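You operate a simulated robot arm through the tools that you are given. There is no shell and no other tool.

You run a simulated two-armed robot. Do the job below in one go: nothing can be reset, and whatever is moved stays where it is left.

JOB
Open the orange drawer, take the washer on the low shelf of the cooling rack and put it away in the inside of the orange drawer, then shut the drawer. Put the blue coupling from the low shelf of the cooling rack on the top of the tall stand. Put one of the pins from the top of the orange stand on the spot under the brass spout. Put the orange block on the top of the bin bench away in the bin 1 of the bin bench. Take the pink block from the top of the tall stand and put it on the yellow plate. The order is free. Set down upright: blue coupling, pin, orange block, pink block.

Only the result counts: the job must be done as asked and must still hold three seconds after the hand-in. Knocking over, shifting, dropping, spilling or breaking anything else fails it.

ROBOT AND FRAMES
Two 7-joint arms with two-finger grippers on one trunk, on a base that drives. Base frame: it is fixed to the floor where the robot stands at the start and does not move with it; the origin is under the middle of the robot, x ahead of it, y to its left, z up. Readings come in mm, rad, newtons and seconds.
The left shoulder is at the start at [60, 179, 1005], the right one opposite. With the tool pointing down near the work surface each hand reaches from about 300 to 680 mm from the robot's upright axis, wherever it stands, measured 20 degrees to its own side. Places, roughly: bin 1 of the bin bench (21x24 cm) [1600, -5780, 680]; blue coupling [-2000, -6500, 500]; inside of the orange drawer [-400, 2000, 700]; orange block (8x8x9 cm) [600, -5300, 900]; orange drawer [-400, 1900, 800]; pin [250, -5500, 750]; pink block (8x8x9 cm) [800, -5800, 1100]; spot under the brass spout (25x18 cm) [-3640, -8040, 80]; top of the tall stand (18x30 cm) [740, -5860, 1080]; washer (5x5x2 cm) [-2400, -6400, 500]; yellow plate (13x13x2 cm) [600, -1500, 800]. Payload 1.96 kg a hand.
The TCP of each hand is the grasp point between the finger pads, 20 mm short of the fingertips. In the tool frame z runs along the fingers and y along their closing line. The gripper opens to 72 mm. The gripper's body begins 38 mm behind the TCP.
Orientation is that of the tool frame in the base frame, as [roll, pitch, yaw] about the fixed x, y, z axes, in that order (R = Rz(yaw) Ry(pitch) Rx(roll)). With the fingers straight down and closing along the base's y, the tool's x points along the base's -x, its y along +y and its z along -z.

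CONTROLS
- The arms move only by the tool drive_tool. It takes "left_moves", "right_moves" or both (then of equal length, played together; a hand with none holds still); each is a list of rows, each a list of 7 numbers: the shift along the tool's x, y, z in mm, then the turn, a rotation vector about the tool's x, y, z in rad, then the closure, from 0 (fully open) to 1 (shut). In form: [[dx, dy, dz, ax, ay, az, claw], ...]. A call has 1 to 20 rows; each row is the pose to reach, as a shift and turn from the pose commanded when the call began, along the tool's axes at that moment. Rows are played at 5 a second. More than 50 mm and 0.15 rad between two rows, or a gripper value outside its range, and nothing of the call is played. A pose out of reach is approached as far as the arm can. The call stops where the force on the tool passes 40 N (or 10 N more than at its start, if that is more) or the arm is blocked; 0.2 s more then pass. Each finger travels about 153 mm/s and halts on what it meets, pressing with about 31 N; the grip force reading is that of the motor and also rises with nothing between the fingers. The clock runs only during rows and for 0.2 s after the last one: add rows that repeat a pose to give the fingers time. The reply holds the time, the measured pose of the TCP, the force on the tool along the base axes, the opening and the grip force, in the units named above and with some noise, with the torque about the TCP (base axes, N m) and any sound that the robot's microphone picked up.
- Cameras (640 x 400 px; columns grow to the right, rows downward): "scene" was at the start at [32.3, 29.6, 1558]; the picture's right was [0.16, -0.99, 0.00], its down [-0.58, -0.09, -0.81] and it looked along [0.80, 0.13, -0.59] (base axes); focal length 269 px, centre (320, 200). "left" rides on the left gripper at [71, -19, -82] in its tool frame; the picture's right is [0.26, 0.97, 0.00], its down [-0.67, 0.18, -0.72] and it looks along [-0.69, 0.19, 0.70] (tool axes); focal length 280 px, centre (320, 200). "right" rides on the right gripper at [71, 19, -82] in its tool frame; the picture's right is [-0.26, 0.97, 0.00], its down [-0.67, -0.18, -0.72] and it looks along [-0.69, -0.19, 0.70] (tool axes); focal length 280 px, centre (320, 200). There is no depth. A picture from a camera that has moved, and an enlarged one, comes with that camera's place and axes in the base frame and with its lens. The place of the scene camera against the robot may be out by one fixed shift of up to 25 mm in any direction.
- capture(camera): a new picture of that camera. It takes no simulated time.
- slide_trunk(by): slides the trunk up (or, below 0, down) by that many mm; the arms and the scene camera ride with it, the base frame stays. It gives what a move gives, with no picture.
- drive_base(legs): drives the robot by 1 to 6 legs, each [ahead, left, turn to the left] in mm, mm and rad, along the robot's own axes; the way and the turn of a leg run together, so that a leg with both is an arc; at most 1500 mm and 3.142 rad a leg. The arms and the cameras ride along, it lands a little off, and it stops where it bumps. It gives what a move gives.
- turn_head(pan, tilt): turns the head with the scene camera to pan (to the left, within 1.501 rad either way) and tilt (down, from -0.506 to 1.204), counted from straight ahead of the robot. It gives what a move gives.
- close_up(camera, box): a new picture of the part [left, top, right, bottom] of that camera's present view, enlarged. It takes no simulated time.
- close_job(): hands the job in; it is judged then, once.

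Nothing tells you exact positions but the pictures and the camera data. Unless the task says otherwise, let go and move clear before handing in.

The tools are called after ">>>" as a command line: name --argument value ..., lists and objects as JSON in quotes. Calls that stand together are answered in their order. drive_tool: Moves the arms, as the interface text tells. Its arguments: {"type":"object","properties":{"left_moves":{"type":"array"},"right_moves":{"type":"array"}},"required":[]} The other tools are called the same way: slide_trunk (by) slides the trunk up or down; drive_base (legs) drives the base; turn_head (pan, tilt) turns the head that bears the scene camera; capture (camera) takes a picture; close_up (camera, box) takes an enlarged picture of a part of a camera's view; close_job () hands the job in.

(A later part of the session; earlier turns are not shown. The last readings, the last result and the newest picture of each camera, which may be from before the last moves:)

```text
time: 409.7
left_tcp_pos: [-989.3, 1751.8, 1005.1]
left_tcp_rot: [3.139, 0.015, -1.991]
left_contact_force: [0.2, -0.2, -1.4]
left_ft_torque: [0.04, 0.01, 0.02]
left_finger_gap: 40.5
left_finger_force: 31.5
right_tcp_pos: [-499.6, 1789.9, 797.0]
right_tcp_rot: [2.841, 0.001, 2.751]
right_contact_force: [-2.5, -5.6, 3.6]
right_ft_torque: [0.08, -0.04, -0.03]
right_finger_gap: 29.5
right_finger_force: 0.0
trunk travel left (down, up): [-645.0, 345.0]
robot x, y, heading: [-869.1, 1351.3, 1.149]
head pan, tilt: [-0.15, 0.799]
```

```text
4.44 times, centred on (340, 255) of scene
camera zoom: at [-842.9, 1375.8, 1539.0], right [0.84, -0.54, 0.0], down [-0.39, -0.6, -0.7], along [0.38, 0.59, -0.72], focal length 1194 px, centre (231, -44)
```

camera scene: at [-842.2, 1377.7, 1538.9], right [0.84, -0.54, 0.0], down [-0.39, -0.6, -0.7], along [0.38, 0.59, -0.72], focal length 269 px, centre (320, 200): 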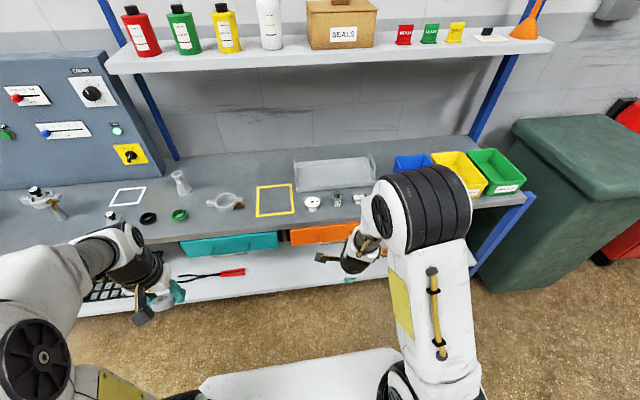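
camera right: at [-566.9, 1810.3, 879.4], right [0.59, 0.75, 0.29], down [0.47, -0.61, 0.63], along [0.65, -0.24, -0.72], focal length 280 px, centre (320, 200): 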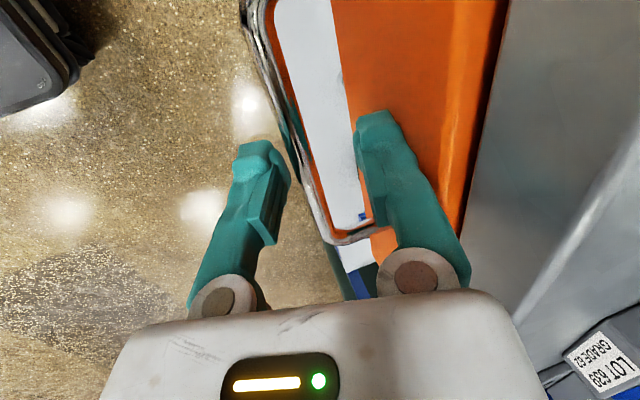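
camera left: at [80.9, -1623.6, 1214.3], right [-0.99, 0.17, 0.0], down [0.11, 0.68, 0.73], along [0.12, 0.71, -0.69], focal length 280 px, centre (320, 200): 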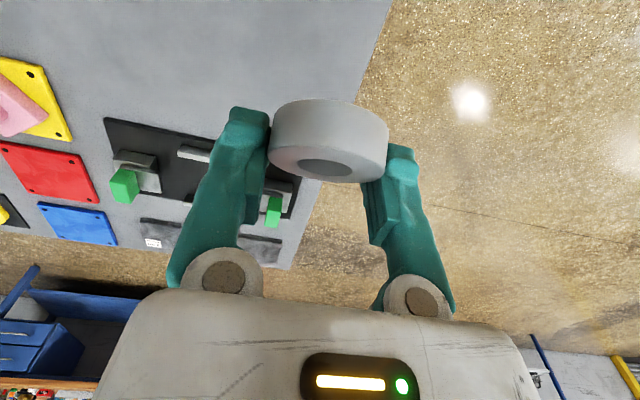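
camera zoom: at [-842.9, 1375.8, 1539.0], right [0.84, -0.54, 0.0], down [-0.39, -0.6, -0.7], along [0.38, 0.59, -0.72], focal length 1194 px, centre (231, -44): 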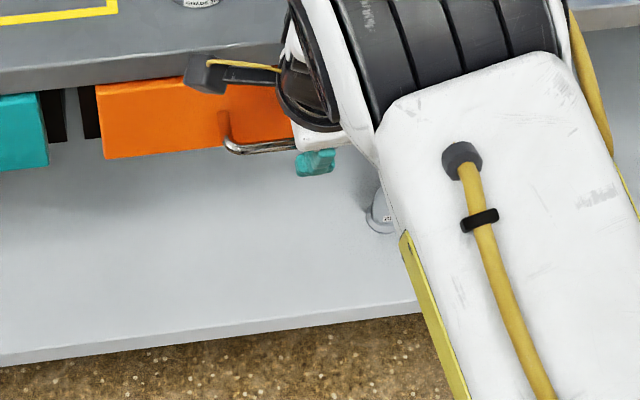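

The rear finger lightly touches the drawer face and the bar is nearer the front finger. I'll shift back 9 mm and go a little deeper.

>>> drive_tool --right_moves '[[0, -5, 0, 0, 0, 0, 0.55], [0, -9, 0, 0, 0, 0, 0.55], [0, -9, 6, 0, 0, 0, 0.55], [0, -9, 12, 0, 0, 0, 0.55], [0, -9, 12, 0, 0, 0, 0.55]]'

>>> capture --camera "right"

```text
time: 410.9
left_tcp_pos: [-989.5, 1752.2, 1004.9]
left_tcp_rot: [3.138, 0.015, -1.993]
left_contact_force: [0.0, 0.4, -2.2]
left_ft_torque: [0.02, 0.0, -0.01]
left_finger_gap: 40.6
left_finger_force: 31.3
right_tcp_pos: [-501.0, 1786.5, 781.4]
right_tcp_rot: [2.841, 0.003, 2.751]
right_contact_force: [-0.2, 0.4, -0.3]
right_ft_torque: [0.05, -0.03, 0.03]
right_finger_gap: 32.5
right_finger_force: 0.1
trunk travel left (down, up): [-645.0, 345.0]
robot x, y, heading: [-865.3, 1348.8, 1.148]
head pan, tilt: [-0.15, 0.799]
```

```text
taken
camera right: at [-568.6, 1806.8, 865.2], right [0.59, 0.75, 0.29], down [0.48, -0.61, 0.63], along [0.65, -0.24, -0.72], focal length 280 px, centre (320, 200)
```

right: 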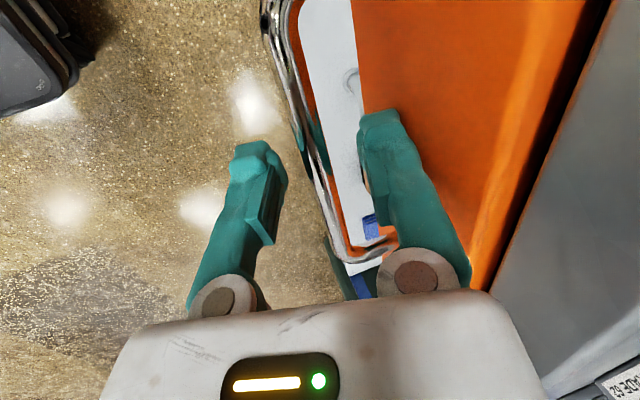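

The bar now runs right through the grasp point. Closing on it.

>>> drive_tool --right_moves '[[0, 0, 0, 0, 0, 0, 0.75], [0, 0, 0, 0, 0, 0, 0.9], [0, 0, 0, 0, 0, 0, 1], [0, 0, 0, 0, 0, 0, 1], [0, 0, 0, 0, 0, 0, 1]]'

>>> capture --camera "right"

```text
time: 412.1
left_tcp_pos: [-990.0, 1752.1, 1003.2]
left_tcp_rot: [3.141, 0.015, -1.992]
left_contact_force: [-1.1, -0.2, -1.6]
left_ft_torque: [0.01, -0.01, -0.01]
left_finger_gap: 40.6
left_finger_force: 31.1
right_tcp_pos: [-500.6, 1786.4, 781.5]
right_tcp_rot: [2.841, 0.001, 2.75]
right_contact_force: [1.1, 1.9, -0.8]
right_ft_torque: [0.1, 0.26, -0.59]
right_finger_gap: 6.0
right_finger_force: 30.6
trunk travel left (down, up): [-645.0, 345.0]
robot x, y, heading: [-868.2, 1346.8, 1.148]
head pan, tilt: [-0.15, 0.799]
```

```text
taken
camera right: at [-568.5, 1807.0, 865.1], right [0.59, 0.75, 0.29], down [0.48, -0.61, 0.63], along [0.65, -0.24, -0.72], focal length 280 px, centre (320, 200)
```

right: 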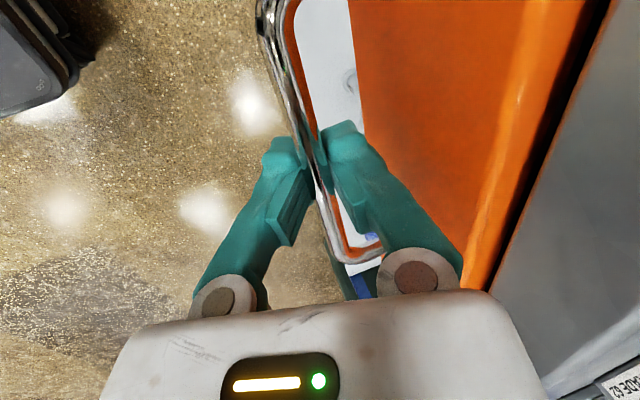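

The bar is gripped. I'll pull the drawer open by driving straight back in small steps.

>>> drive_base --legs '[[-60, 0, 0]]'

>>> capture --camera "scene"

```text
time: 413.1
left_tcp_pos: [-1012.8, 1699.0, 1004.5]
left_tcp_rot: [3.139, 0.014, -1.993]
left_contact_force: [-0.1, 0.1, -1.2]
left_ft_torque: [0.03, -0.03, 0.01]
left_finger_gap: 40.7
left_finger_force: 31.2
right_tcp_pos: [-525.6, 1731.2, 779.8]
right_tcp_rot: [2.846, 0.003, 2.752]
right_contact_force: [-5.2, 2.8, -32.5]
right_ft_torque: [0.05, -0.01, -0.39]
right_finger_gap: 6.1
right_finger_force: 30.1
trunk travel left (down, up): [-645.0, 345.0]
robot x, y, heading: [-891.3, 1293.1, 1.15]
head pan, tilt: [-0.15, 0.799]
```

```text
taken
camera scene: at [-865.7, 1324.4, 1538.7], right [0.84, -0.54, 0.0], down [-0.39, -0.6, -0.7], along [0.38, 0.58, -0.72], focal length 269 px, centre (320, 200)
```

scene: 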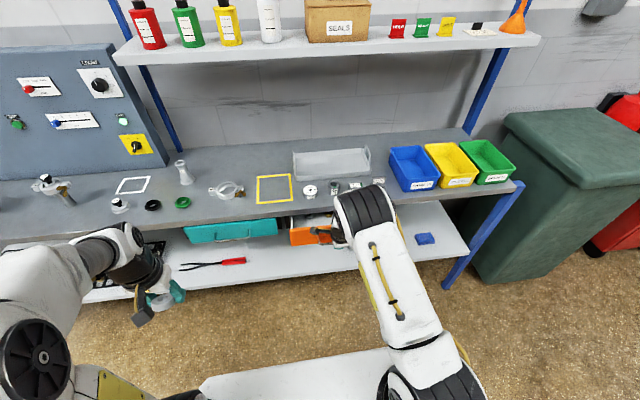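

>>> drive_tool --right_moves '[[0, -0.6, 2, 0, 0, 0, 1], [0, -1.2, 4, 0, 0, 0, 1], [0, -1.2, 4, 0, 0, 0, 1]]'

>>> close_up --camera "scene" --box '[250, 190, 430, 290]'

>>> capture --camera "right"

```text
time: 413.9
left_tcp_pos: [-1014.5, 1696.3, 1005.8]
left_tcp_rot: [3.14, 0.017, -1.993]
left_contact_force: [0.4, 0.1, -2.1]
left_ft_torque: [0.01, -0.01, 0.01]
left_finger_gap: 40.7
left_finger_force: 31.3
right_tcp_pos: [-526.4, 1730.9, 777.0]
right_tcp_rot: [2.846, 0.001, 2.751]
right_contact_force: [-0.3, 0.6, 0.2]
right_ft_torque: [0.03, 0.05, 0.01]
right_finger_gap: 0.0
right_finger_force: 28.9
trunk travel left (down, up): [-645.0, 345.0]
robot x, y, heading: [-893.3, 1293.3, 1.151]
head pan, tilt: [-0.15, 0.799]
```

```text
3.56 times, centred on (340, 240) of scene
camera zoom: at [-867.1, 1322.1, 1539.0], right [0.84, -0.54, 0.0], down [-0.39, -0.6, -0.7], along [0.38, 0.59, -0.72], focal length 955 px, centre (249, 58)
```

zoom: 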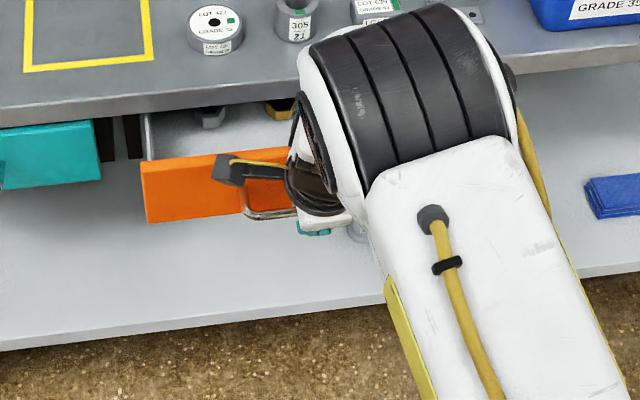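

```text
taken
camera right: at [-594.4, 1751.6, 860.4], right [0.59, 0.75, 0.28], down [0.48, -0.61, 0.63], along [0.65, -0.24, -0.72], focal length 280 px, centre (320, 200)
```

right: 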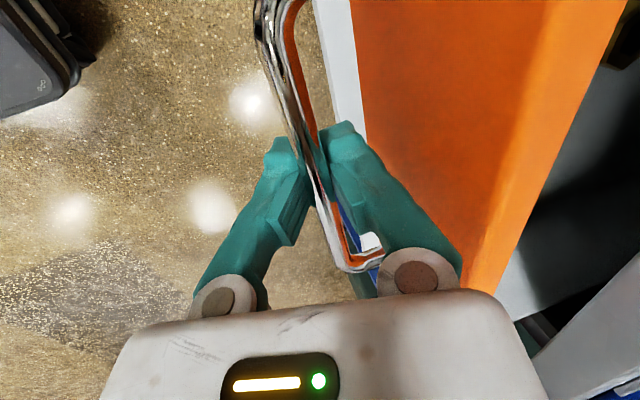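

The drawer is partly open, and the bar has slid up between the closed fingers toward the palm, so it is caged like in a hook. I'll continue pulling back.

>>> drive_base --legs '[[-70, 0, 0]]'

>>> close_up --camera "scene" --box '[240, 180, 440, 300]'

>>> capture --camera "right"

```text
time: 414.9
left_tcp_pos: [-1043.8, 1631.8, 1005.8]
left_tcp_rot: [3.138, 0.016, -1.994]
left_contact_force: [-1.1, 0.1, -1.8]
left_ft_torque: [0.05, -0.03, -0.02]
left_finger_gap: 40.3
left_finger_force: 30.5
right_tcp_pos: [-554.9, 1665.9, 776.4]
right_tcp_rot: [2.842, 0.002, 2.752]
right_contact_force: [0.5, -0.2, 0.4]
right_ft_torque: [0.04, 0.01, -0.01]
right_finger_gap: 0.1
right_finger_force: 29.3
trunk travel left (down, up): [-645.0, 345.0]
robot x, y, heading: [-921.6, 1225.2, 1.15]
head pan, tilt: [-0.15, 0.799]
```

```text
3.20 times, centred on (340, 240) of scene
camera zoom: at [-896.4, 1256.1, 1539.0], right [0.84, -0.54, 0.0], down [-0.39, -0.6, -0.7], along [0.38, 0.59, -0.72], focal length 860 px, centre (256, 72)
```

zoom: 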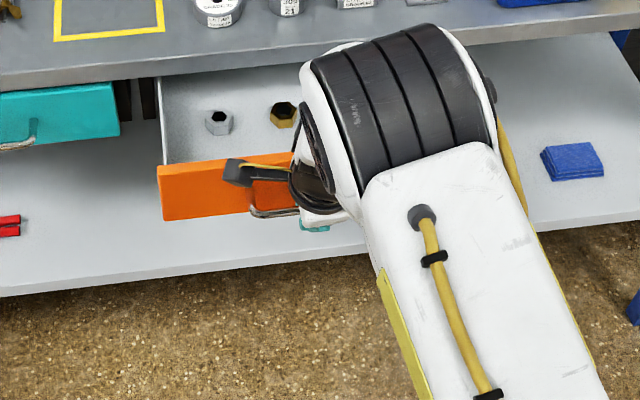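

```text
taken
camera right: at [-623.2, 1686.2, 861.0], right [0.59, 0.75, 0.28], down [0.48, -0.61, 0.63], along [0.65, -0.24, -0.72], focal length 280 px, centre (320, 200)
```

right: 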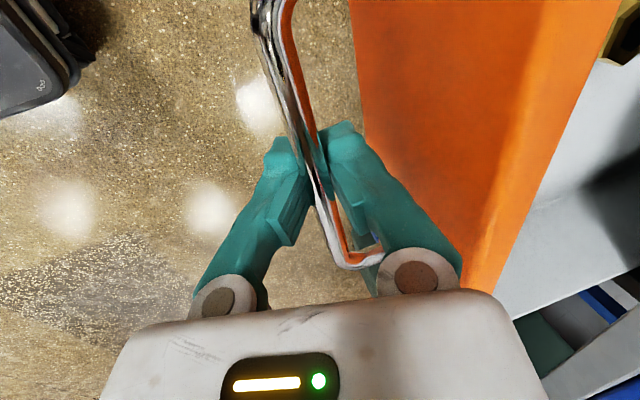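

The drawer follows easily; inside lie a grey and a brass nut. I'll pull it further out.

>>> drive_base --legs '[[-80, 0, 0]]'

>>> close_up --camera "scene" --box '[220, 170, 440, 310]'

```text
time: 416.0
left_tcp_pos: [-1076.0, 1559.9, 1005.5]
left_tcp_rot: [3.14, 0.016, -1.994]
left_contact_force: [-0.3, 0.0, -1.8]
left_ft_torque: [0.03, 0.0, -0.03]
left_finger_gap: 40.4
left_finger_force: 30.8
right_tcp_pos: [-586.8, 1593.8, 777.2]
right_tcp_rot: [2.842, 0.002, 2.752]
right_contact_force: [0.8, -0.1, -0.8]
right_ft_torque: [0.04, 0.0, 0.0]
right_finger_gap: 0.0
right_finger_force: 29.1
trunk travel left (down, up): [-645.0, 345.0]
robot x, y, heading: [-950.5, 1154.7, 1.144]
head pan, tilt: [-0.15, 0.799]
```

```text
2.86 times, centred on (330, 240) of scene
camera zoom: at [-928.7, 1184.6, 1539.0], right [0.84, -0.54, 0.0], down [-0.39, -0.6, -0.7], along [0.38, 0.59, -0.72], focal length 768 px, centre (291, 86)
```

zoom: 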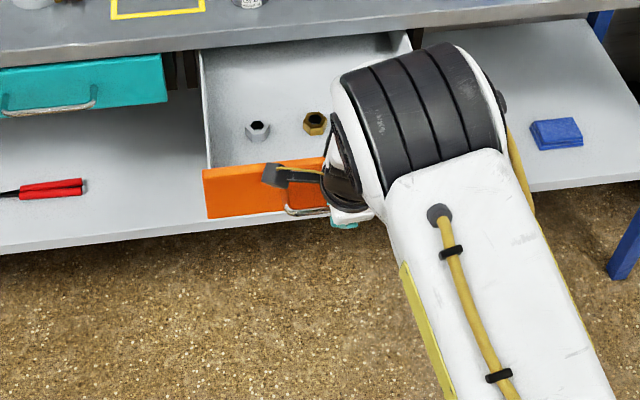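

Open about 205 mm, which is plenty. I'll open the fingers just enough and withdraw the right hand along its axis.

>>> drive_tool --right_moves '[[0, 0, 0, 0, 0, 0, 0.85], [0, 0, 0, 0, 0, 0, 0.7], [0, 0, 0, 0, 0, 0, 0.57], [0, 0, 0, 0, 0, 0, 0.57]]'

>>> capture --camera "right"

```text
time: 417.0
left_tcp_pos: [-1075.2, 1561.2, 1004.6]
left_tcp_rot: [3.14, 0.015, -1.994]
left_contact_force: [-0.2, 0.6, -1.9]
left_ft_torque: [0.05, -0.02, -0.04]
left_finger_gap: 40.6
left_finger_force: 30.6
right_tcp_pos: [-586.0, 1594.6, 778.2]
right_tcp_rot: [2.843, 0.002, 2.752]
right_contact_force: [0.0, 0.1, -0.5]
right_ft_torque: [0.01, -0.01, 0.03]
right_finger_gap: 30.7
right_finger_force: 0.0
trunk travel left (down, up): [-645.0, 345.0]
robot x, y, heading: [-954.3, 1155.7, 1.146]
head pan, tilt: [-0.15, 0.799]
```

```text
taken
camera right: at [-654.7, 1614.9, 860.7], right [0.59, 0.75, 0.28], down [0.48, -0.61, 0.63], along [0.65, -0.24, -0.72], focal length 280 px, centre (320, 200)
```

right: 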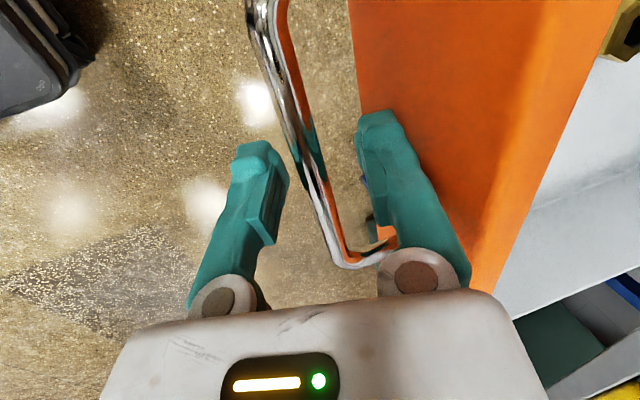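

>>> drive_tool --right_moves '[[0, 0, -15, 0, 0, 0, 0.57], [0, 0, -35, 0, 0, 0, 0.57], [0, 0, -65, 0, 0, 0, 0.57], [0, 0, -100, 0, 0, 0, 0.57], [0, -30, -125, 0, 0, 0, 0.57], [0, -30, -125, 0, 0, 0, 0.57]]'

>>> capture --camera "scene"

```text
time: 418.4
left_tcp_pos: [-1076.2, 1561.5, 1004.9]
left_tcp_rot: [3.14, 0.015, -1.995]
left_contact_force: [0.2, -0.7, -1.5]
left_ft_torque: [0.03, 0.01, 0.03]
left_finger_gap: 40.6
left_finger_force: 30.8
right_tcp_pos: [-612.7, 1535.5, 886.7]
right_tcp_rot: [2.845, 0.004, 2.751]
right_contact_force: [-1.2, 0.3, 0.1]
right_ft_torque: [0.01, -0.02, 0.01]
right_finger_gap: 31.2
right_finger_force: 0.0
trunk travel left (down, up): [-645.0, 345.0]
robot x, y, heading: [-951.0, 1157.1, 1.145]
head pan, tilt: [-0.15, 0.799]
```

```text
taken
camera scene: at [-928.1, 1186.9, 1538.9], right [0.84, -0.54, 0.0], down [-0.39, -0.6, -0.7], along [0.38, 0.58, -0.72], focal length 269 px, centre (320, 200)
```

scene: 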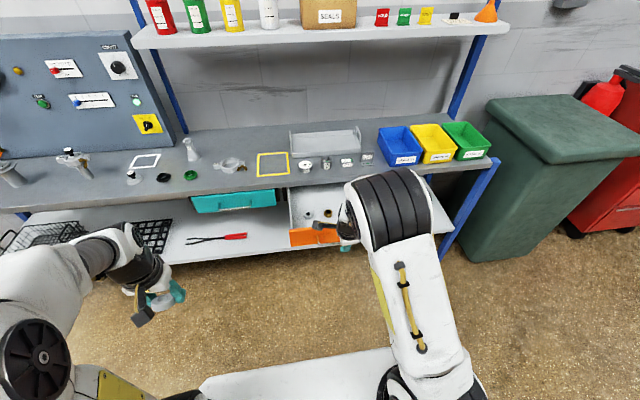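

The right hand is clear and the drawer is open. Its free space is on the right side of the nuts, around [-448, 1698]. I'll move the base right so the left hand with the washer can reach there.

>>> drive_base --legs '[[0, -425, 0], [140, 0, 0]]'

>>> turn_head --pan 0.25 --tilt 0.8

>>> capture --camera "scene"

>>> capture --camera "left"

```text
time: 421.9
left_tcp_pos: [-626.9, 1513.3, 1004.6]
left_tcp_rot: [3.14, 0.013, -1.988]
left_contact_force: [1.3, 0.8, -1.7]
left_ft_torque: [0.01, -0.03, 0.0]
left_finger_gap: 40.5
left_finger_force: 31.1
right_tcp_pos: [-164.3, 1490.9, 886.3]
right_tcp_rot: [2.842, 0.001, 2.758]
right_contact_force: [-0.1, 0.6, -0.9]
right_ft_torque: [0.0, 0.0, 0.01]
right_finger_gap: 31.0
right_finger_force: 0.1
trunk travel left (down, up): [-645.0, 345.0]
robot x, y, heading: [-502.0, 1106.3, 1.153]
head pan, tilt: [-0.15, 0.799]
```

```text
time: 422.8
left_tcp_pos: [-626.8, 1514.1, 1004.6]
left_tcp_rot: [3.14, 0.016, -1.987]
left_contact_force: [-0.4, 0.4, -1.6]
left_ft_torque: [0.03, -0.02, -0.02]
left_finger_gap: 40.1
left_finger_force: 31.2
right_tcp_pos: [-163.4, 1489.4, 887.7]
right_tcp_rot: [2.845, 0.002, 2.757]
right_contact_force: [0.1, -0.2, -0.4]
right_ft_torque: [0.0, 0.04, -0.02]
right_finger_gap: 31.2
right_finger_force: 0.1
trunk travel left (down, up): [-645.0, 345.0]
robot x, y, heading: [-505.1, 1109.5, 1.158]
head pan, tilt: [0.25, 0.799]
```

```text
taken
camera scene: at [-507.1, 1150.2, 1538.9], right [0.99, -0.17, 0.0], down [-0.12, -0.71, -0.7], along [0.12, 0.69, -0.72], focal length 269 px, centre (320, 200)
```

scene: 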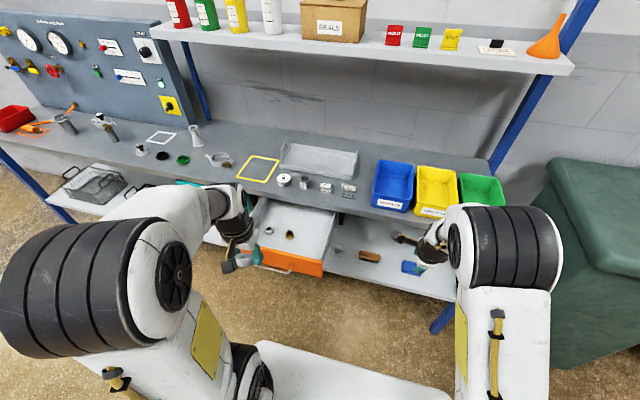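

```text
taken
camera left: at [-638.7, 1439.0, 1084.6], right [-0.99, 0.15, 0.0], down [0.1, 0.68, 0.73], along [0.11, 0.72, -0.69], focal length 280 px, centre (320, 200)
```

left: 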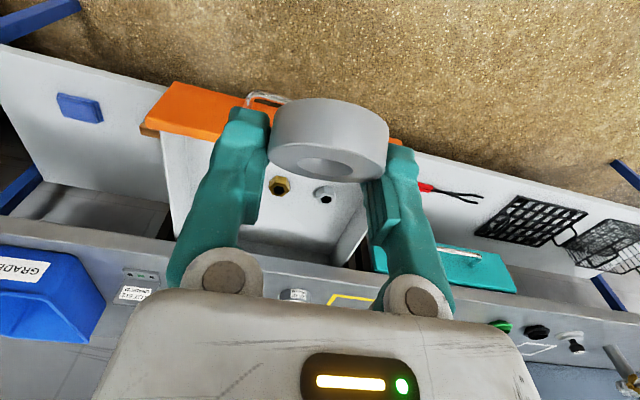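

The drawer's right free space is at about 239 mm ahead and 75 mm right of the left hand. I'll lower the hand, pass over the drawer front, and stop above that space.

>>> drive_tool --left_moves '[[0, 0, 40, 0, 0, 0, 1], [0, 0, 80, 0, 0, 0, 1], [-20, 0, 103, 0, 0, 0, 1], [-60, -15, 105, 0, 0, 0, 1], [-100, -30, 105, 0, 0, 0, 1], [-140, -45, 105, 0, 0, 0, 1], [-180, -60, 107, 0, 0, 0, 1], [-212, -72, 112, 0, 0, 0, 1], [-236, -75, 122, 0, 0, 0, 1], [-236, -75, 122, 0, 0, 0, 1]]'

>>> capture --camera "left"

>>> close_up --camera "scene" --box '[200, 160, 400, 300]'

```text
time: 425.0
left_tcp_pos: [-463.1, 1701.2, 884.8]
left_tcp_rot: [3.138, 0.017, -1.986]
left_contact_force: [0.2, -1.1, -1.7]
left_ft_torque: [0.04, -0.02, 0.02]
left_finger_gap: 40.4
left_finger_force: 31.2
right_tcp_pos: [-164.2, 1490.3, 887.4]
right_tcp_rot: [2.845, 0.003, 2.757]
right_contact_force: [-0.6, 1.0, -0.7]
right_ft_torque: [-0.02, -0.01, -0.02]
right_finger_gap: 31.1
right_finger_force: 0.0
trunk travel left (down, up): [-645.0, 345.0]
robot x, y, heading: [-504.5, 1109.5, 1.157]
head pan, tilt: [0.25, 0.799]
```

```text
taken
camera left: at [-475.4, 1626.6, 965.4], right [-0.99, 0.15, 0.0], down [0.1, 0.68, 0.73], along [0.11, 0.72, -0.69], focal length 280 px, centre (320, 200)
```

left: 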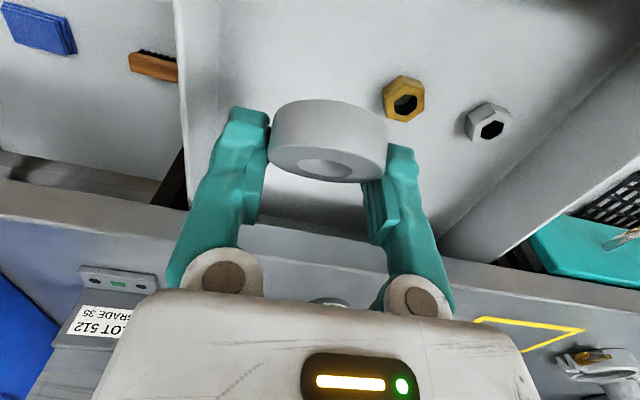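

```text
2.86 times, centred on (300, 230) of scene
camera zoom: at [-507.1, 1150.0, 1538.9], right [0.99, -0.17, 0.0], down [-0.12, -0.71, -0.7], along [0.12, 0.69, -0.72], focal length 768 px, centre (377, 114)
```

zoom: 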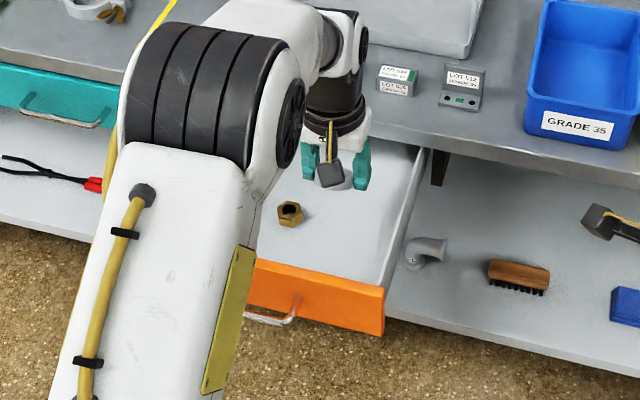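

The hand is above the free space, but a bit close to the bench edge. I'll shift 22 mm back and lower into the drawer.

>>> drive_tool --left_moves '[[11, 0, 0, 0, 0, 0, 1], [22, 0, 10, 0, 0, 0, 1], [22, 0, 35, 0, 0, 0, 1], [22, 0, 60, 0, 0, 0, 1], [22, 0, 75, 0, 0, 0, 1], [22, 0, 75, 0, 0, 0, 1]]'

>>> capture --camera "left"

>>> close_up --camera "scene" --box '[230, 180, 370, 290]'

```text
time: 426.4
left_tcp_pos: [-469.3, 1680.9, 810.8]
left_tcp_rot: [3.141, 0.017, -1.987]
left_contact_force: [0.5, 1.0, -1.1]
left_ft_torque: [0.03, -0.03, -0.01]
left_finger_gap: 40.5
left_finger_force: 32.1
right_tcp_pos: [-163.8, 1490.2, 886.4]
right_tcp_rot: [2.843, 0.001, 2.757]
right_contact_force: [0.4, -0.3, -0.2]
right_ft_torque: [-0.01, -0.01, 0.01]
right_finger_gap: 31.1
right_finger_force: 0.0
trunk travel left (down, up): [-645.0, 345.0]
robot x, y, heading: [-502.4, 1109.5, 1.154]
head pan, tilt: [0.25, 0.799]
```

```text
taken
camera left: at [-482.6, 1607.0, 890.9], right [-0.99, 0.15, 0.0], down [0.1, 0.68, 0.73], along [0.11, 0.72, -0.69], focal length 280 px, centre (320, 200)
```

left: 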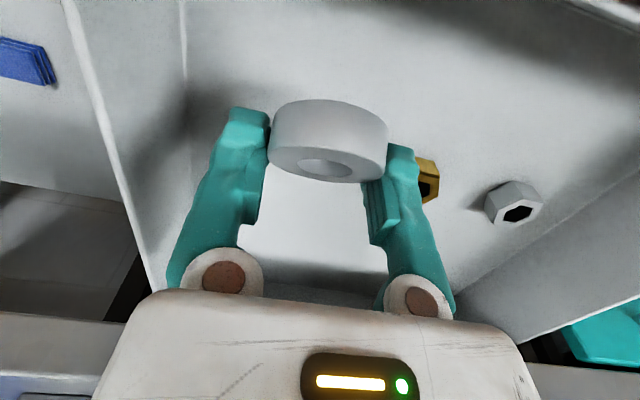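

```text
3.64 times, centred on (300, 235) of scene
camera zoom: at [-506.9, 1150.5, 1538.9], right [0.99, -0.17, 0.0], down [-0.12, -0.71, -0.7], along [0.12, 0.69, -0.72], focal length 977 px, centre (393, 73)
```

zoom: 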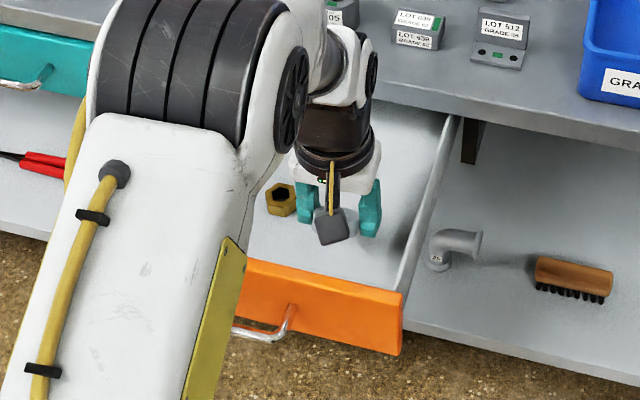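

>>> drive_tool --left_moves '[[0, 0, 5, 0, 0, 0, 1], [0, 0, 10, 0, 0, 0, 1], [0, 0, 14, 0, 0, 0, 1], [0, 0, 18, 0, 0, 0, 1], [0, 0, 18, 0, 0, 0, 1]]'

>>> capture --camera "left"

```text
time: 427.6
left_tcp_pos: [-470.8, 1682.5, 792.7]
left_tcp_rot: [3.138, 0.016, -1.988]
left_contact_force: [-0.5, 1.0, -1.8]
left_ft_torque: [0.0, -0.04, -0.02]
left_finger_gap: 40.3
left_finger_force: 31.1
right_tcp_pos: [-163.2, 1491.6, 886.6]
right_tcp_rot: [2.842, 0.003, 2.758]
right_contact_force: [0.4, -0.3, -0.2]
right_ft_torque: [0.02, 0.01, -0.02]
right_finger_gap: 31.0
right_finger_force: 0.1
trunk travel left (down, up): [-645.0, 345.0]
robot x, y, heading: [-502.4, 1110.7, 1.153]
head pan, tilt: [0.25, 0.799]
```

```text
taken
camera left: at [-482.2, 1607.9, 872.6], right [-0.99, 0.15, 0.0], down [0.1, 0.68, 0.73], along [0.11, 0.72, -0.69], focal length 280 px, centre (320, 200)
```

left: 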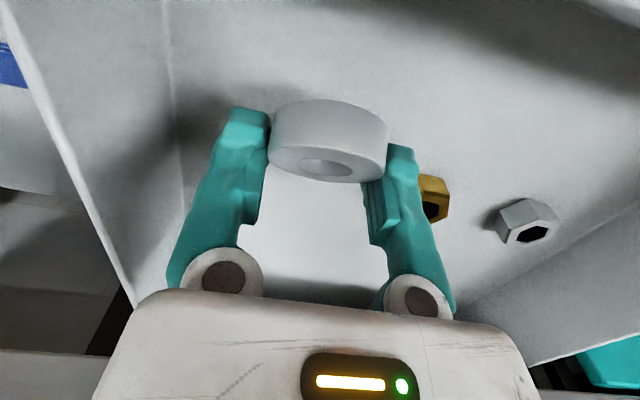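

>>> drive_tool --left_moves '[[0, 0, 4, 0, 0, 0, 1], [0, 0, 8, 0, 0, 0, 1], [0, 0, 11, 0, 0, 0, 1], [0, 0, 11, 0, 0, 0, 1]]'

```text
time: 428.6
left_tcp_pos: [-471.2, 1681.1, 781.4]
left_tcp_rot: [3.139, 0.015, -1.987]
left_contact_force: [0.6, -0.4, -1.8]
left_ft_torque: [0.02, -0.01, 0.01]
left_finger_gap: 40.5
left_finger_force: 30.4
right_tcp_pos: [-163.5, 1490.0, 887.1]
right_tcp_rot: [2.843, 0.002, 2.758]
right_contact_force: [-0.1, 0.5, 0.3]
right_ft_torque: [0.01, 0.02, 0.03]
right_finger_gap: 30.6
right_finger_force: 0.0
trunk travel left (down, up): [-645.0, 345.0]
robot x, y, heading: [-502.3, 1110.5, 1.155]
head pan, tilt: [0.25, 0.799]
```

>>> drive_tool --left_moves '[[0, 0, 3, 0, 0, 0, 1], [0, 0, 6, 0, 0, 0, 1], [0, 0, 9, 0, 0, 0, 1], [0, 0, 9, 0, 0, 0, 1]]'

>>> capture --camera "left"

>>> close_up --camera "scene" --box '[250, 190, 350, 270]'

```text
time: 429.6
left_tcp_pos: [-471.6, 1681.8, 773.5]
left_tcp_rot: [3.141, 0.016, -1.986]
left_contact_force: [0.2, -1.6, -1.0]
left_ft_torque: [0.02, 0.01, 0.01]
left_finger_gap: 40.3
left_finger_force: 30.8
right_tcp_pos: [-163.7, 1489.8, 886.4]
right_tcp_rot: [2.844, 0.002, 2.759]
right_contact_force: [0.5, 0.5, -0.3]
right_ft_torque: [-0.03, 0.01, -0.04]
right_finger_gap: 31.1
right_finger_force: 0.1
trunk travel left (down, up): [-645.0, 345.0]
robot x, y, heading: [-501.6, 1107.4, 1.155]
head pan, tilt: [0.25, 0.799]
```

```text
taken
camera left: at [-482.5, 1608.4, 853.2], right [-0.99, 0.15, 0.0], down [0.1, 0.68, 0.73], along [0.11, 0.72, -0.69], focal length 280 px, centre (320, 200)
```

left: 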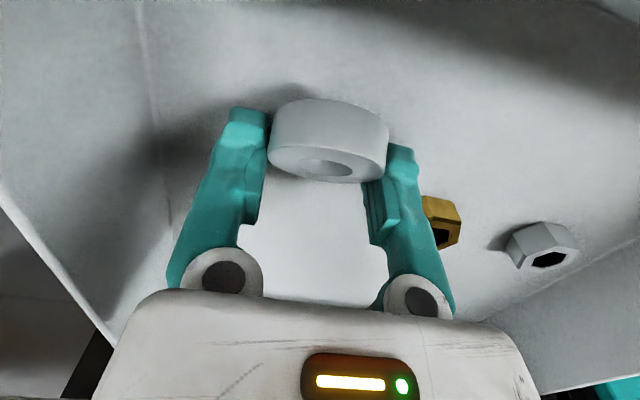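

```text
5.00 times, centred on (300, 230) of scene
camera zoom: at [-506.8, 1150.7, 1538.9], right [0.99, -0.17, 0.0], down [-0.12, -0.71, -0.7], along [0.12, 0.69, -0.72], focal length 1343 px, centre (420, 50)
```

zoom: 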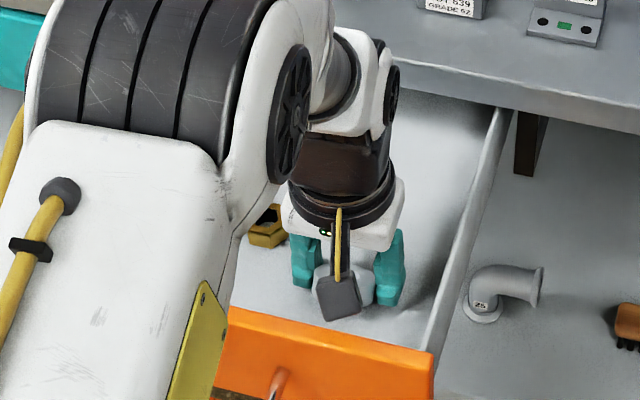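

The hand's camera is getting close to the drawer front, so I'll shift 14 mm forward before lowering further.

>>> drive_tool --left_moves '[[-7, 0, 0, 0, 0, 0, 1], [-14, 0, 0, 0, 0, 0, 1], [-14, 0, 4, 0, 0, 0, 1], [-14, 0, 8, 0, 0, 0, 1], [-14, 0, 8, 0, 0, 0, 1]]'

```text
time: 430.8
left_tcp_pos: [-464.8, 1694.9, 766.6]
left_tcp_rot: [3.141, 0.021, -1.986]
left_contact_force: [-2.1, 2.5, 26.1]
left_ft_torque: [0.15, -0.02, -0.02]
left_finger_gap: 40.8
left_finger_force: 30.9
right_tcp_pos: [-164.9, 1489.0, 888.3]
right_tcp_rot: [2.842, 0.002, 2.759]
right_contact_force: [-1.4, -0.2, 0.2]
right_ft_torque: [0.02, 0.0, 0.01]
right_finger_gap: 31.2
right_finger_force: 0.0
trunk travel left (down, up): [-645.0, 345.0]
robot x, y, heading: [-501.7, 1111.9, 1.156]
head pan, tilt: [0.25, 0.799]
```

The washer touches the drawer floor. I'll ease up, open and lift the hand out.

>>> drive_tool --left_moves '[[0, 0, -2, 0, 0, 0, 1], [0, 0, -2.5, 0, 0, 0, 0.7], [0, 0, -2.5, 0, 0, 0, 0.45], [0, 0, -2.5, 0, 0, 0, 0.2], [0, 0, -2.5, 0, 0, 0, 0.12], [0, 0, -2.5, 0, 0, 0, 0.12]]'

>>> capture --camera "left"

```text
time: 432.2
left_tcp_pos: [-464.6, 1695.6, 767.3]
left_tcp_rot: [3.14, 0.012, -1.989]
left_contact_force: [-0.5, 0.3, 0.5]
left_ft_torque: [-0.01, 0.02, 0.0]
left_finger_gap: 63.4
left_finger_force: 0.0
right_tcp_pos: [-163.7, 1490.4, 887.9]
right_tcp_rot: [2.842, 0.001, 2.758]
right_contact_force: [-0.5, 0.1, -0.2]
right_ft_torque: [0.02, -0.05, 0.0]
right_finger_gap: 30.9
right_finger_force: 0.1
trunk travel left (down, up): [-645.0, 345.0]
robot x, y, heading: [-502.3, 1111.7, 1.155]
head pan, tilt: [0.25, 0.799]
```

```text
taken
camera left: at [-476.1, 1620.9, 846.8], right [-0.99, 0.15, 0.0], down [0.1, 0.68, 0.73], along [0.11, 0.72, -0.69], focal length 280 px, centre (320, 200)
```

left: 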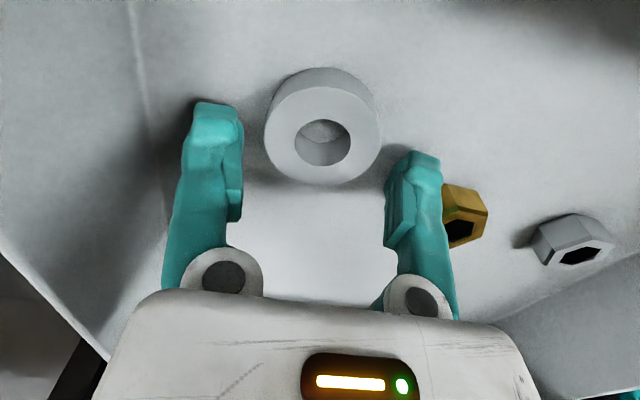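

The washer lies flat in the drawer. I'll raise the left hand straight up and retract it.

>>> drive_tool --left_moves '[[0, 0, -20, 0, 0, 0, 0.12], [0, 0, -55, 0, 0, 0, 0.12], [0, 0, -90, 0, 0, 0, 0.12], [10, 0, -125, 0, 0, 0, 0.12], [45, 10, -140, 0, 0, 0, 0], [90, 25, -145, 0, 0, 0, 0], [135, 40, -150, 0, 0, 0, 0], [180, 55, -155, 0, 0, 0, 0], [225, 70, -160, 0, 0, 0, 0], [225, 70, -160, 0, 0, 0, 0]]'

>>> capture --camera "scene"

>>> close_up --camera "scene" --box '[200, 160, 400, 300]'

```text
time: 434.4
left_tcp_pos: [-620.6, 1516.8, 923.8]
left_tcp_rot: [3.14, 0.016, -1.987]
left_contact_force: [0.1, 0.4, -0.3]
left_ft_torque: [-0.01, 0.0, 0.03]
left_finger_gap: 71.9
left_finger_force: 0.1
right_tcp_pos: [-163.3, 1490.4, 886.3]
right_tcp_rot: [2.846, 0.002, 2.756]
right_contact_force: [0.4, 0.2, -0.3]
right_ft_torque: [0.0, -0.02, 0.01]
right_finger_gap: 31.2
right_finger_force: 0.1
trunk travel left (down, up): [-645.0, 345.0]
robot x, y, heading: [-503.8, 1109.2, 1.155]
head pan, tilt: [0.25, 0.799]
```

```text
taken
camera scene: at [-506.2, 1151.7, 1538.9], right [0.99, -0.17, 0.0], down [-0.12, -0.71, -0.7], along [0.12, 0.69, -0.72], focal length 269 px, centre (320, 200)
```

scene: 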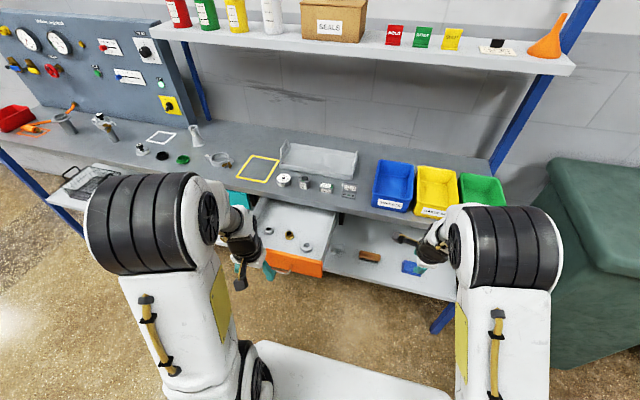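

```text
2.86 times, centred on (300, 230) of scene
camera zoom: at [-506.2, 1151.7, 1538.9], right [0.99, -0.17, 0.0], down [-0.12, -0.71, -0.7], along [0.12, 0.69, -0.72], focal length 768 px, centre (377, 114)
```

zoom: 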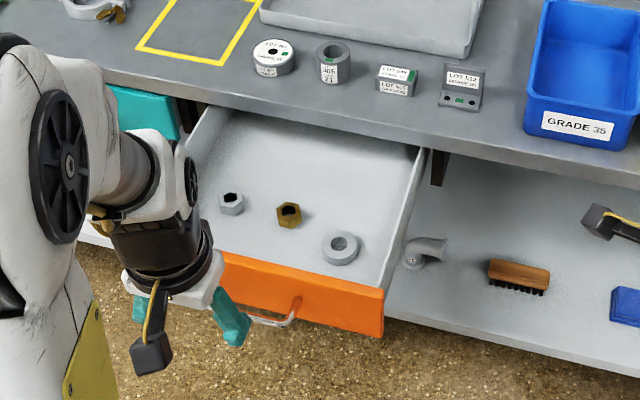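

The washer lies clear of the nuts, inside the open drawer. To shut it I'll close the left fingers, lean the hand slightly, lower it to the handle's height in front of the bar, and push by driving forward.

>>> drive_tool --left_moves '[[0, 0, 30, 0, -0.1, 0, 0.4], [0, 0, 65, 0, -0.2, 0, 0.8], [0, 0, 100, 0, -0.3, 0, 1], [0, 0, 134, 0, -0.3, 0, 1], [0, 0, 134, 0, -0.3, 0, 1]]'

>>> capture --camera "left"

>>> close_up --camera "scene" --box '[200, 180, 360, 300]'

```text
time: 435.6
left_tcp_pos: [-621.0, 1516.9, 787.9]
left_tcp_rot: [3.139, 0.318, -1.989]
left_contact_force: [-0.4, -0.5, 0.5]
left_ft_torque: [-0.01, -0.02, 0.01]
left_finger_gap: 0.0
left_finger_force: 29.4
right_tcp_pos: [-164.4, 1488.6, 887.2]
right_tcp_rot: [2.843, 0.001, 2.757]
right_contact_force: [-0.4, 0.4, 0.5]
right_ft_torque: [0.0, 0.01, 0.01]
right_finger_gap: 31.0
right_finger_force: 0.1
trunk travel left (down, up): [-645.0, 345.0]
robot x, y, heading: [-500.1, 1110.2, 1.156]
head pan, tilt: [0.25, 0.799]
```

```text
taken
camera left: at [-641.7, 1424.9, 843.0], right [-0.98, 0.16, -0.08], down [0.0, 0.46, 0.89], along [0.18, 0.88, -0.45], focal length 280 px, centre (320, 200)
```

left: 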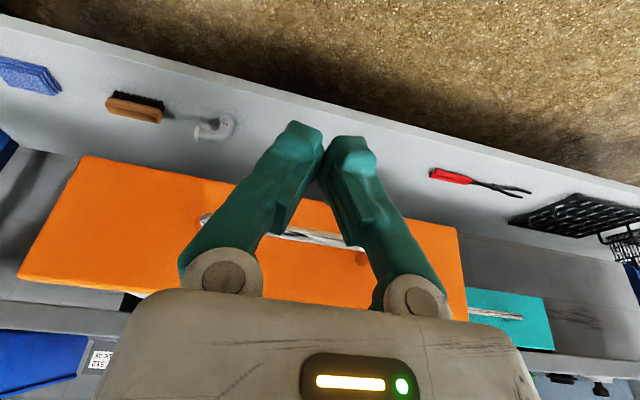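

```text
3.33 times, centred on (280, 240) of scene
camera zoom: at [-507.3, 1149.5, 1539.0], right [0.99, -0.17, 0.0], down [-0.12, -0.71, -0.7], along [0.12, 0.69, -0.72], focal length 896 px, centre (453, 67)
```

zoom: 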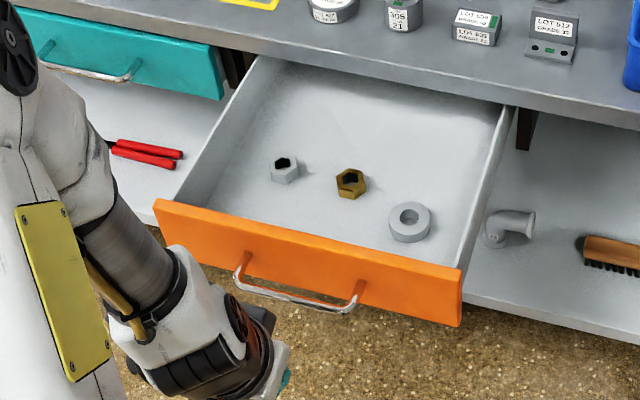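

The closed fingers are lined up with the bar, about 75 mm in front of it. Driving forward to push the drawer in.

>>> drive_base --legs '[[180, 0, 0]]'

>>> capture --camera "scene"

>>> capture --camera "left"

```text
time: 437.1
left_tcp_pos: [-548.3, 1681.0, 788.3]
left_tcp_rot: [3.141, 0.314, -1.987]
left_contact_force: [0.0, 0.2, -0.7]
left_ft_torque: [0.03, -0.01, -0.01]
left_finger_gap: 0.1
left_finger_force: 29.8
right_tcp_pos: [-91.4, 1653.5, 887.0]
right_tcp_rot: [2.845, 0.001, 2.757]
right_contact_force: [0.1, 0.7, 0.3]
right_ft_torque: [-0.01, 0.0, -0.02]
right_finger_gap: 31.0
right_finger_force: 0.1
trunk travel left (down, up): [-645.0, 345.0]
robot x, y, heading: [-432.0, 1269.7, 1.148]
head pan, tilt: [0.25, 0.799]
```

```text
taken
camera scene: at [-434.4, 1313.8, 1538.9], right [0.99, -0.17, 0.0], down [-0.12, -0.71, -0.7], along [0.12, 0.69, -0.72], focal length 269 px, centre (320, 200)
```

scene: 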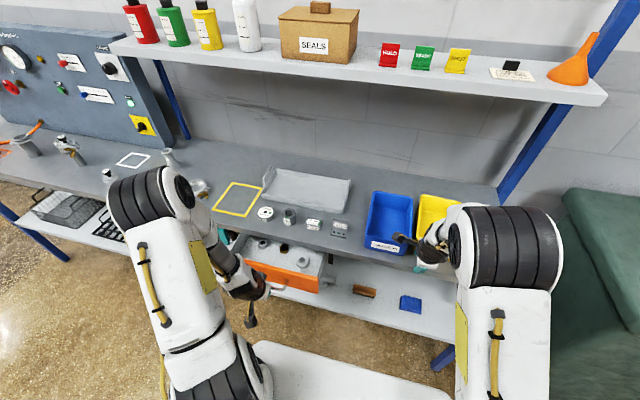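

```text
taken
camera left: at [-569.0, 1588.4, 842.9], right [-0.98, 0.16, -0.08], down [0.0, 0.46, 0.89], along [0.18, 0.87, -0.45], focal length 280 px, centre (320, 200)
```

left: 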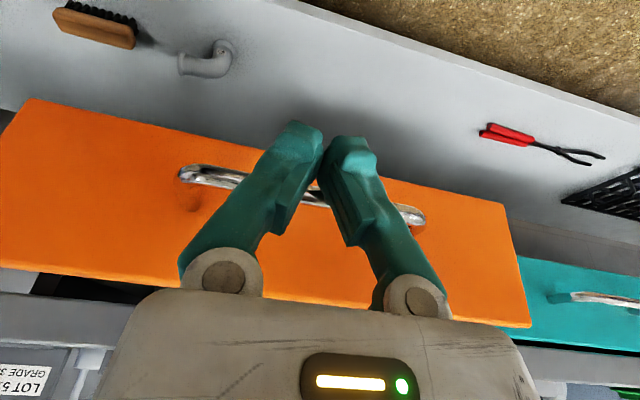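

The drawer is closing well. My right hand has come close to the bench's bins though, so I'll pull it back before pushing further.

>>> drive_tool --right_moves '[[1, -20, -30, 0, 0, 0, 0.57], [3, -55, -50, 0, 0, 0, 0.57], [4, -95, -66, 0, 0, 0, 0.57], [6, -132, -82, 0, 0, 0, 0.57], [6, -132, -82, 0, 0, 0, 0.57]]'

>>> capture --camera "scene"

```text
time: 438.3
left_tcp_pos: [-547.8, 1680.3, 788.0]
left_tcp_rot: [3.139, 0.316, -1.988]
left_contact_force: [0.9, -0.2, -0.3]
left_ft_torque: [0.0, -0.01, -0.02]
left_finger_gap: 0.3
left_finger_force: 30.6
right_tcp_pos: [-148.0, 1529.7, 925.7]
right_tcp_rot: [2.845, 0.003, 2.755]
right_contact_force: [0.4, 0.3, -0.1]
right_ft_torque: [0.04, -0.02, 0.01]
right_finger_gap: 31.0
right_finger_force: 0.1
right hand out of reach, approached as far as the arm can: row 4, 5
trunk travel left (down, up): [-645.0, 345.0]
robot x, y, heading: [-429.0, 1275.6, 1.149]
head pan, tilt: [0.25, 0.799]
```

```text
taken
camera scene: at [-434.7, 1313.3, 1538.9], right [0.99, -0.17, 0.0], down [-0.12, -0.71, -0.7], along [0.12, 0.69, -0.72], focal length 269 px, centre (320, 200)
```

scene: 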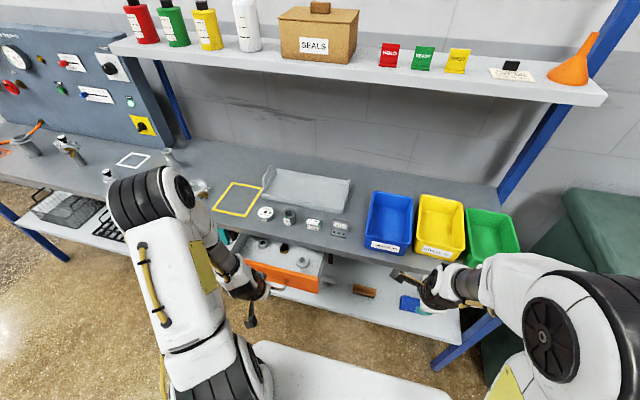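

The right hand is safe now. I'll push the remaining ~100 mm with the left arm instead of the base.

>>> drive_tool --left_moves '[[-19, 0, 6.2, 0, 0, 0, 1], [-38, 0, 12.4, 0, 0, 0, 1], [-57, 0, 18.7, 0, 0, 0, 1], [-71, 0, 23.3, 0, 0, 0, 1], [-81, 0, 26.5, 0, 0, 0, 1], [-81, 0, 26.5, 0, 0, 0, 1]]'

>>> capture --camera "left"

>>> close_up --camera "scene" --box '[200, 190, 380, 310]'

```text
time: 439.7
left_tcp_pos: [-515.0, 1759.2, 787.6]
left_tcp_rot: [3.139, 0.315, -1.988]
left_contact_force: [0.0, -0.4, 0.6]
left_ft_torque: [0.0, 0.01, 0.02]
left_finger_gap: 0.1
left_finger_force: 30.2
right_tcp_pos: [-147.3, 1530.0, 927.0]
right_tcp_rot: [2.844, 0.002, 2.756]
right_contact_force: [0.0, -0.5, 0.2]
right_ft_torque: [0.03, 0.0, -0.03]
right_finger_gap: 31.0
right_finger_force: 0.1
trunk travel left (down, up): [-645.0, 345.0]
robot x, y, heading: [-430.5, 1270.8, 1.15]
head pan, tilt: [0.25, 0.799]
```

```text
taken
camera left: at [-534.3, 1666.3, 842.9], right [-0.98, 0.16, -0.08], down [0.0, 0.46, 0.89], along [0.18, 0.87, -0.45], focal length 280 px, centre (320, 200)
```

left: 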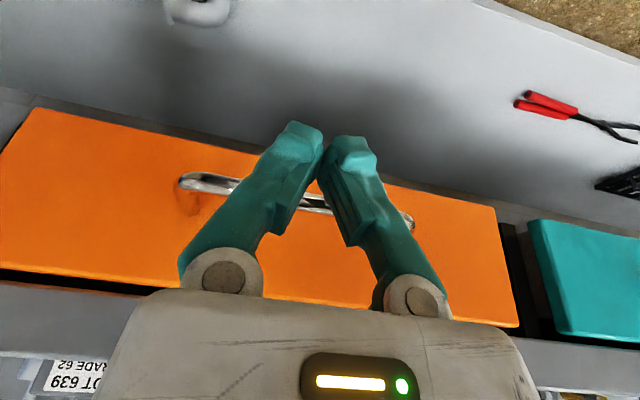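

```text
3.33 times, centred on (290, 250) of scene
camera zoom: at [-434.9, 1312.7, 1538.9], right [0.99, -0.17, 0.0], down [-0.12, -0.71, -0.7], along [0.12, 0.69, -0.72], focal length 896 px, centre (420, 33)
```

zoom: 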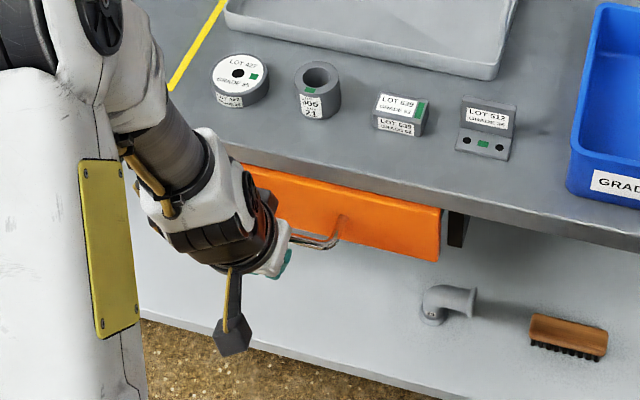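

>>> drive_tool --left_moves '[[-4, 0, 1.3, 0, 0, 0, 1], [-8, 0, 2.6, 0, 0, 0, 1], [-12, 0, 3.9, 0, 0, 0, 1], [-16, 0, 5.2, 0, 0, 0, 1], [-20, 0, 6.5, 0, 0, 0, 1], [-23, 0, 7.5, 0, 0, 0, 1], [-26, 0, 8.5, 0, 0, 0, 1], [-29, 0, 9.5, 0, 0, 0, 1], [-32, 0, 10.5, 0, 0, 0, 1]]'

>>> capture --camera "left"

>>> close_up --camera "scene" --box '[200, 190, 380, 310]'

```text
time: 441.0
left_tcp_pos: [-508.0, 1770.4, 785.2]
left_tcp_rot: [-3.14, 0.292, -1.983]
left_contact_force: [-5.9, -11.3, -1.0]
left_ft_torque: [-0.08, 0.08, -0.08]
left_finger_gap: 0.0
left_finger_force: 30.2
right_tcp_pos: [-146.9, 1529.3, 925.4]
right_tcp_rot: [2.845, 0.001, 2.758]
right_contact_force: [0.3, 0.7, -0.8]
right_ft_torque: [0.0, 0.01, 0.01]
right_finger_gap: 30.9
right_finger_force: 0.0
trunk travel left (down, up): [-645.0, 345.0]
robot x, y, heading: [-431.4, 1270.9, 1.151]
head pan, tilt: [0.25, 0.799]
stopped in row 6 (left hand): the force on the tool passed its limit at 43 N (the readings are from after the stop); the commanded pose is now the measured one
```

```text
taken
camera left: at [-527.9, 1679.0, 842.0], right [-0.98, 0.16, -0.08], down [0.01, 0.48, 0.88], along [0.18, 0.86, -0.47], focal length 280 px, centre (320, 200)
```

left: 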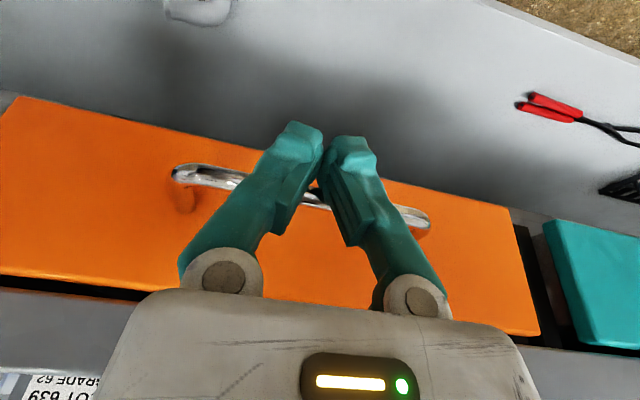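

```text
3.33 times, centred on (290, 250) of scene
camera zoom: at [-434.9, 1312.2, 1539.1], right [0.99, -0.17, 0.0], down [-0.12, -0.71, -0.7], along [0.12, 0.69, -0.72], focal length 896 px, centre (420, 33)
```

zoom: 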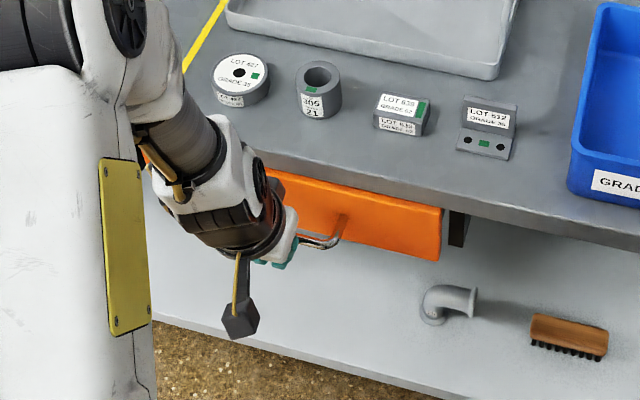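

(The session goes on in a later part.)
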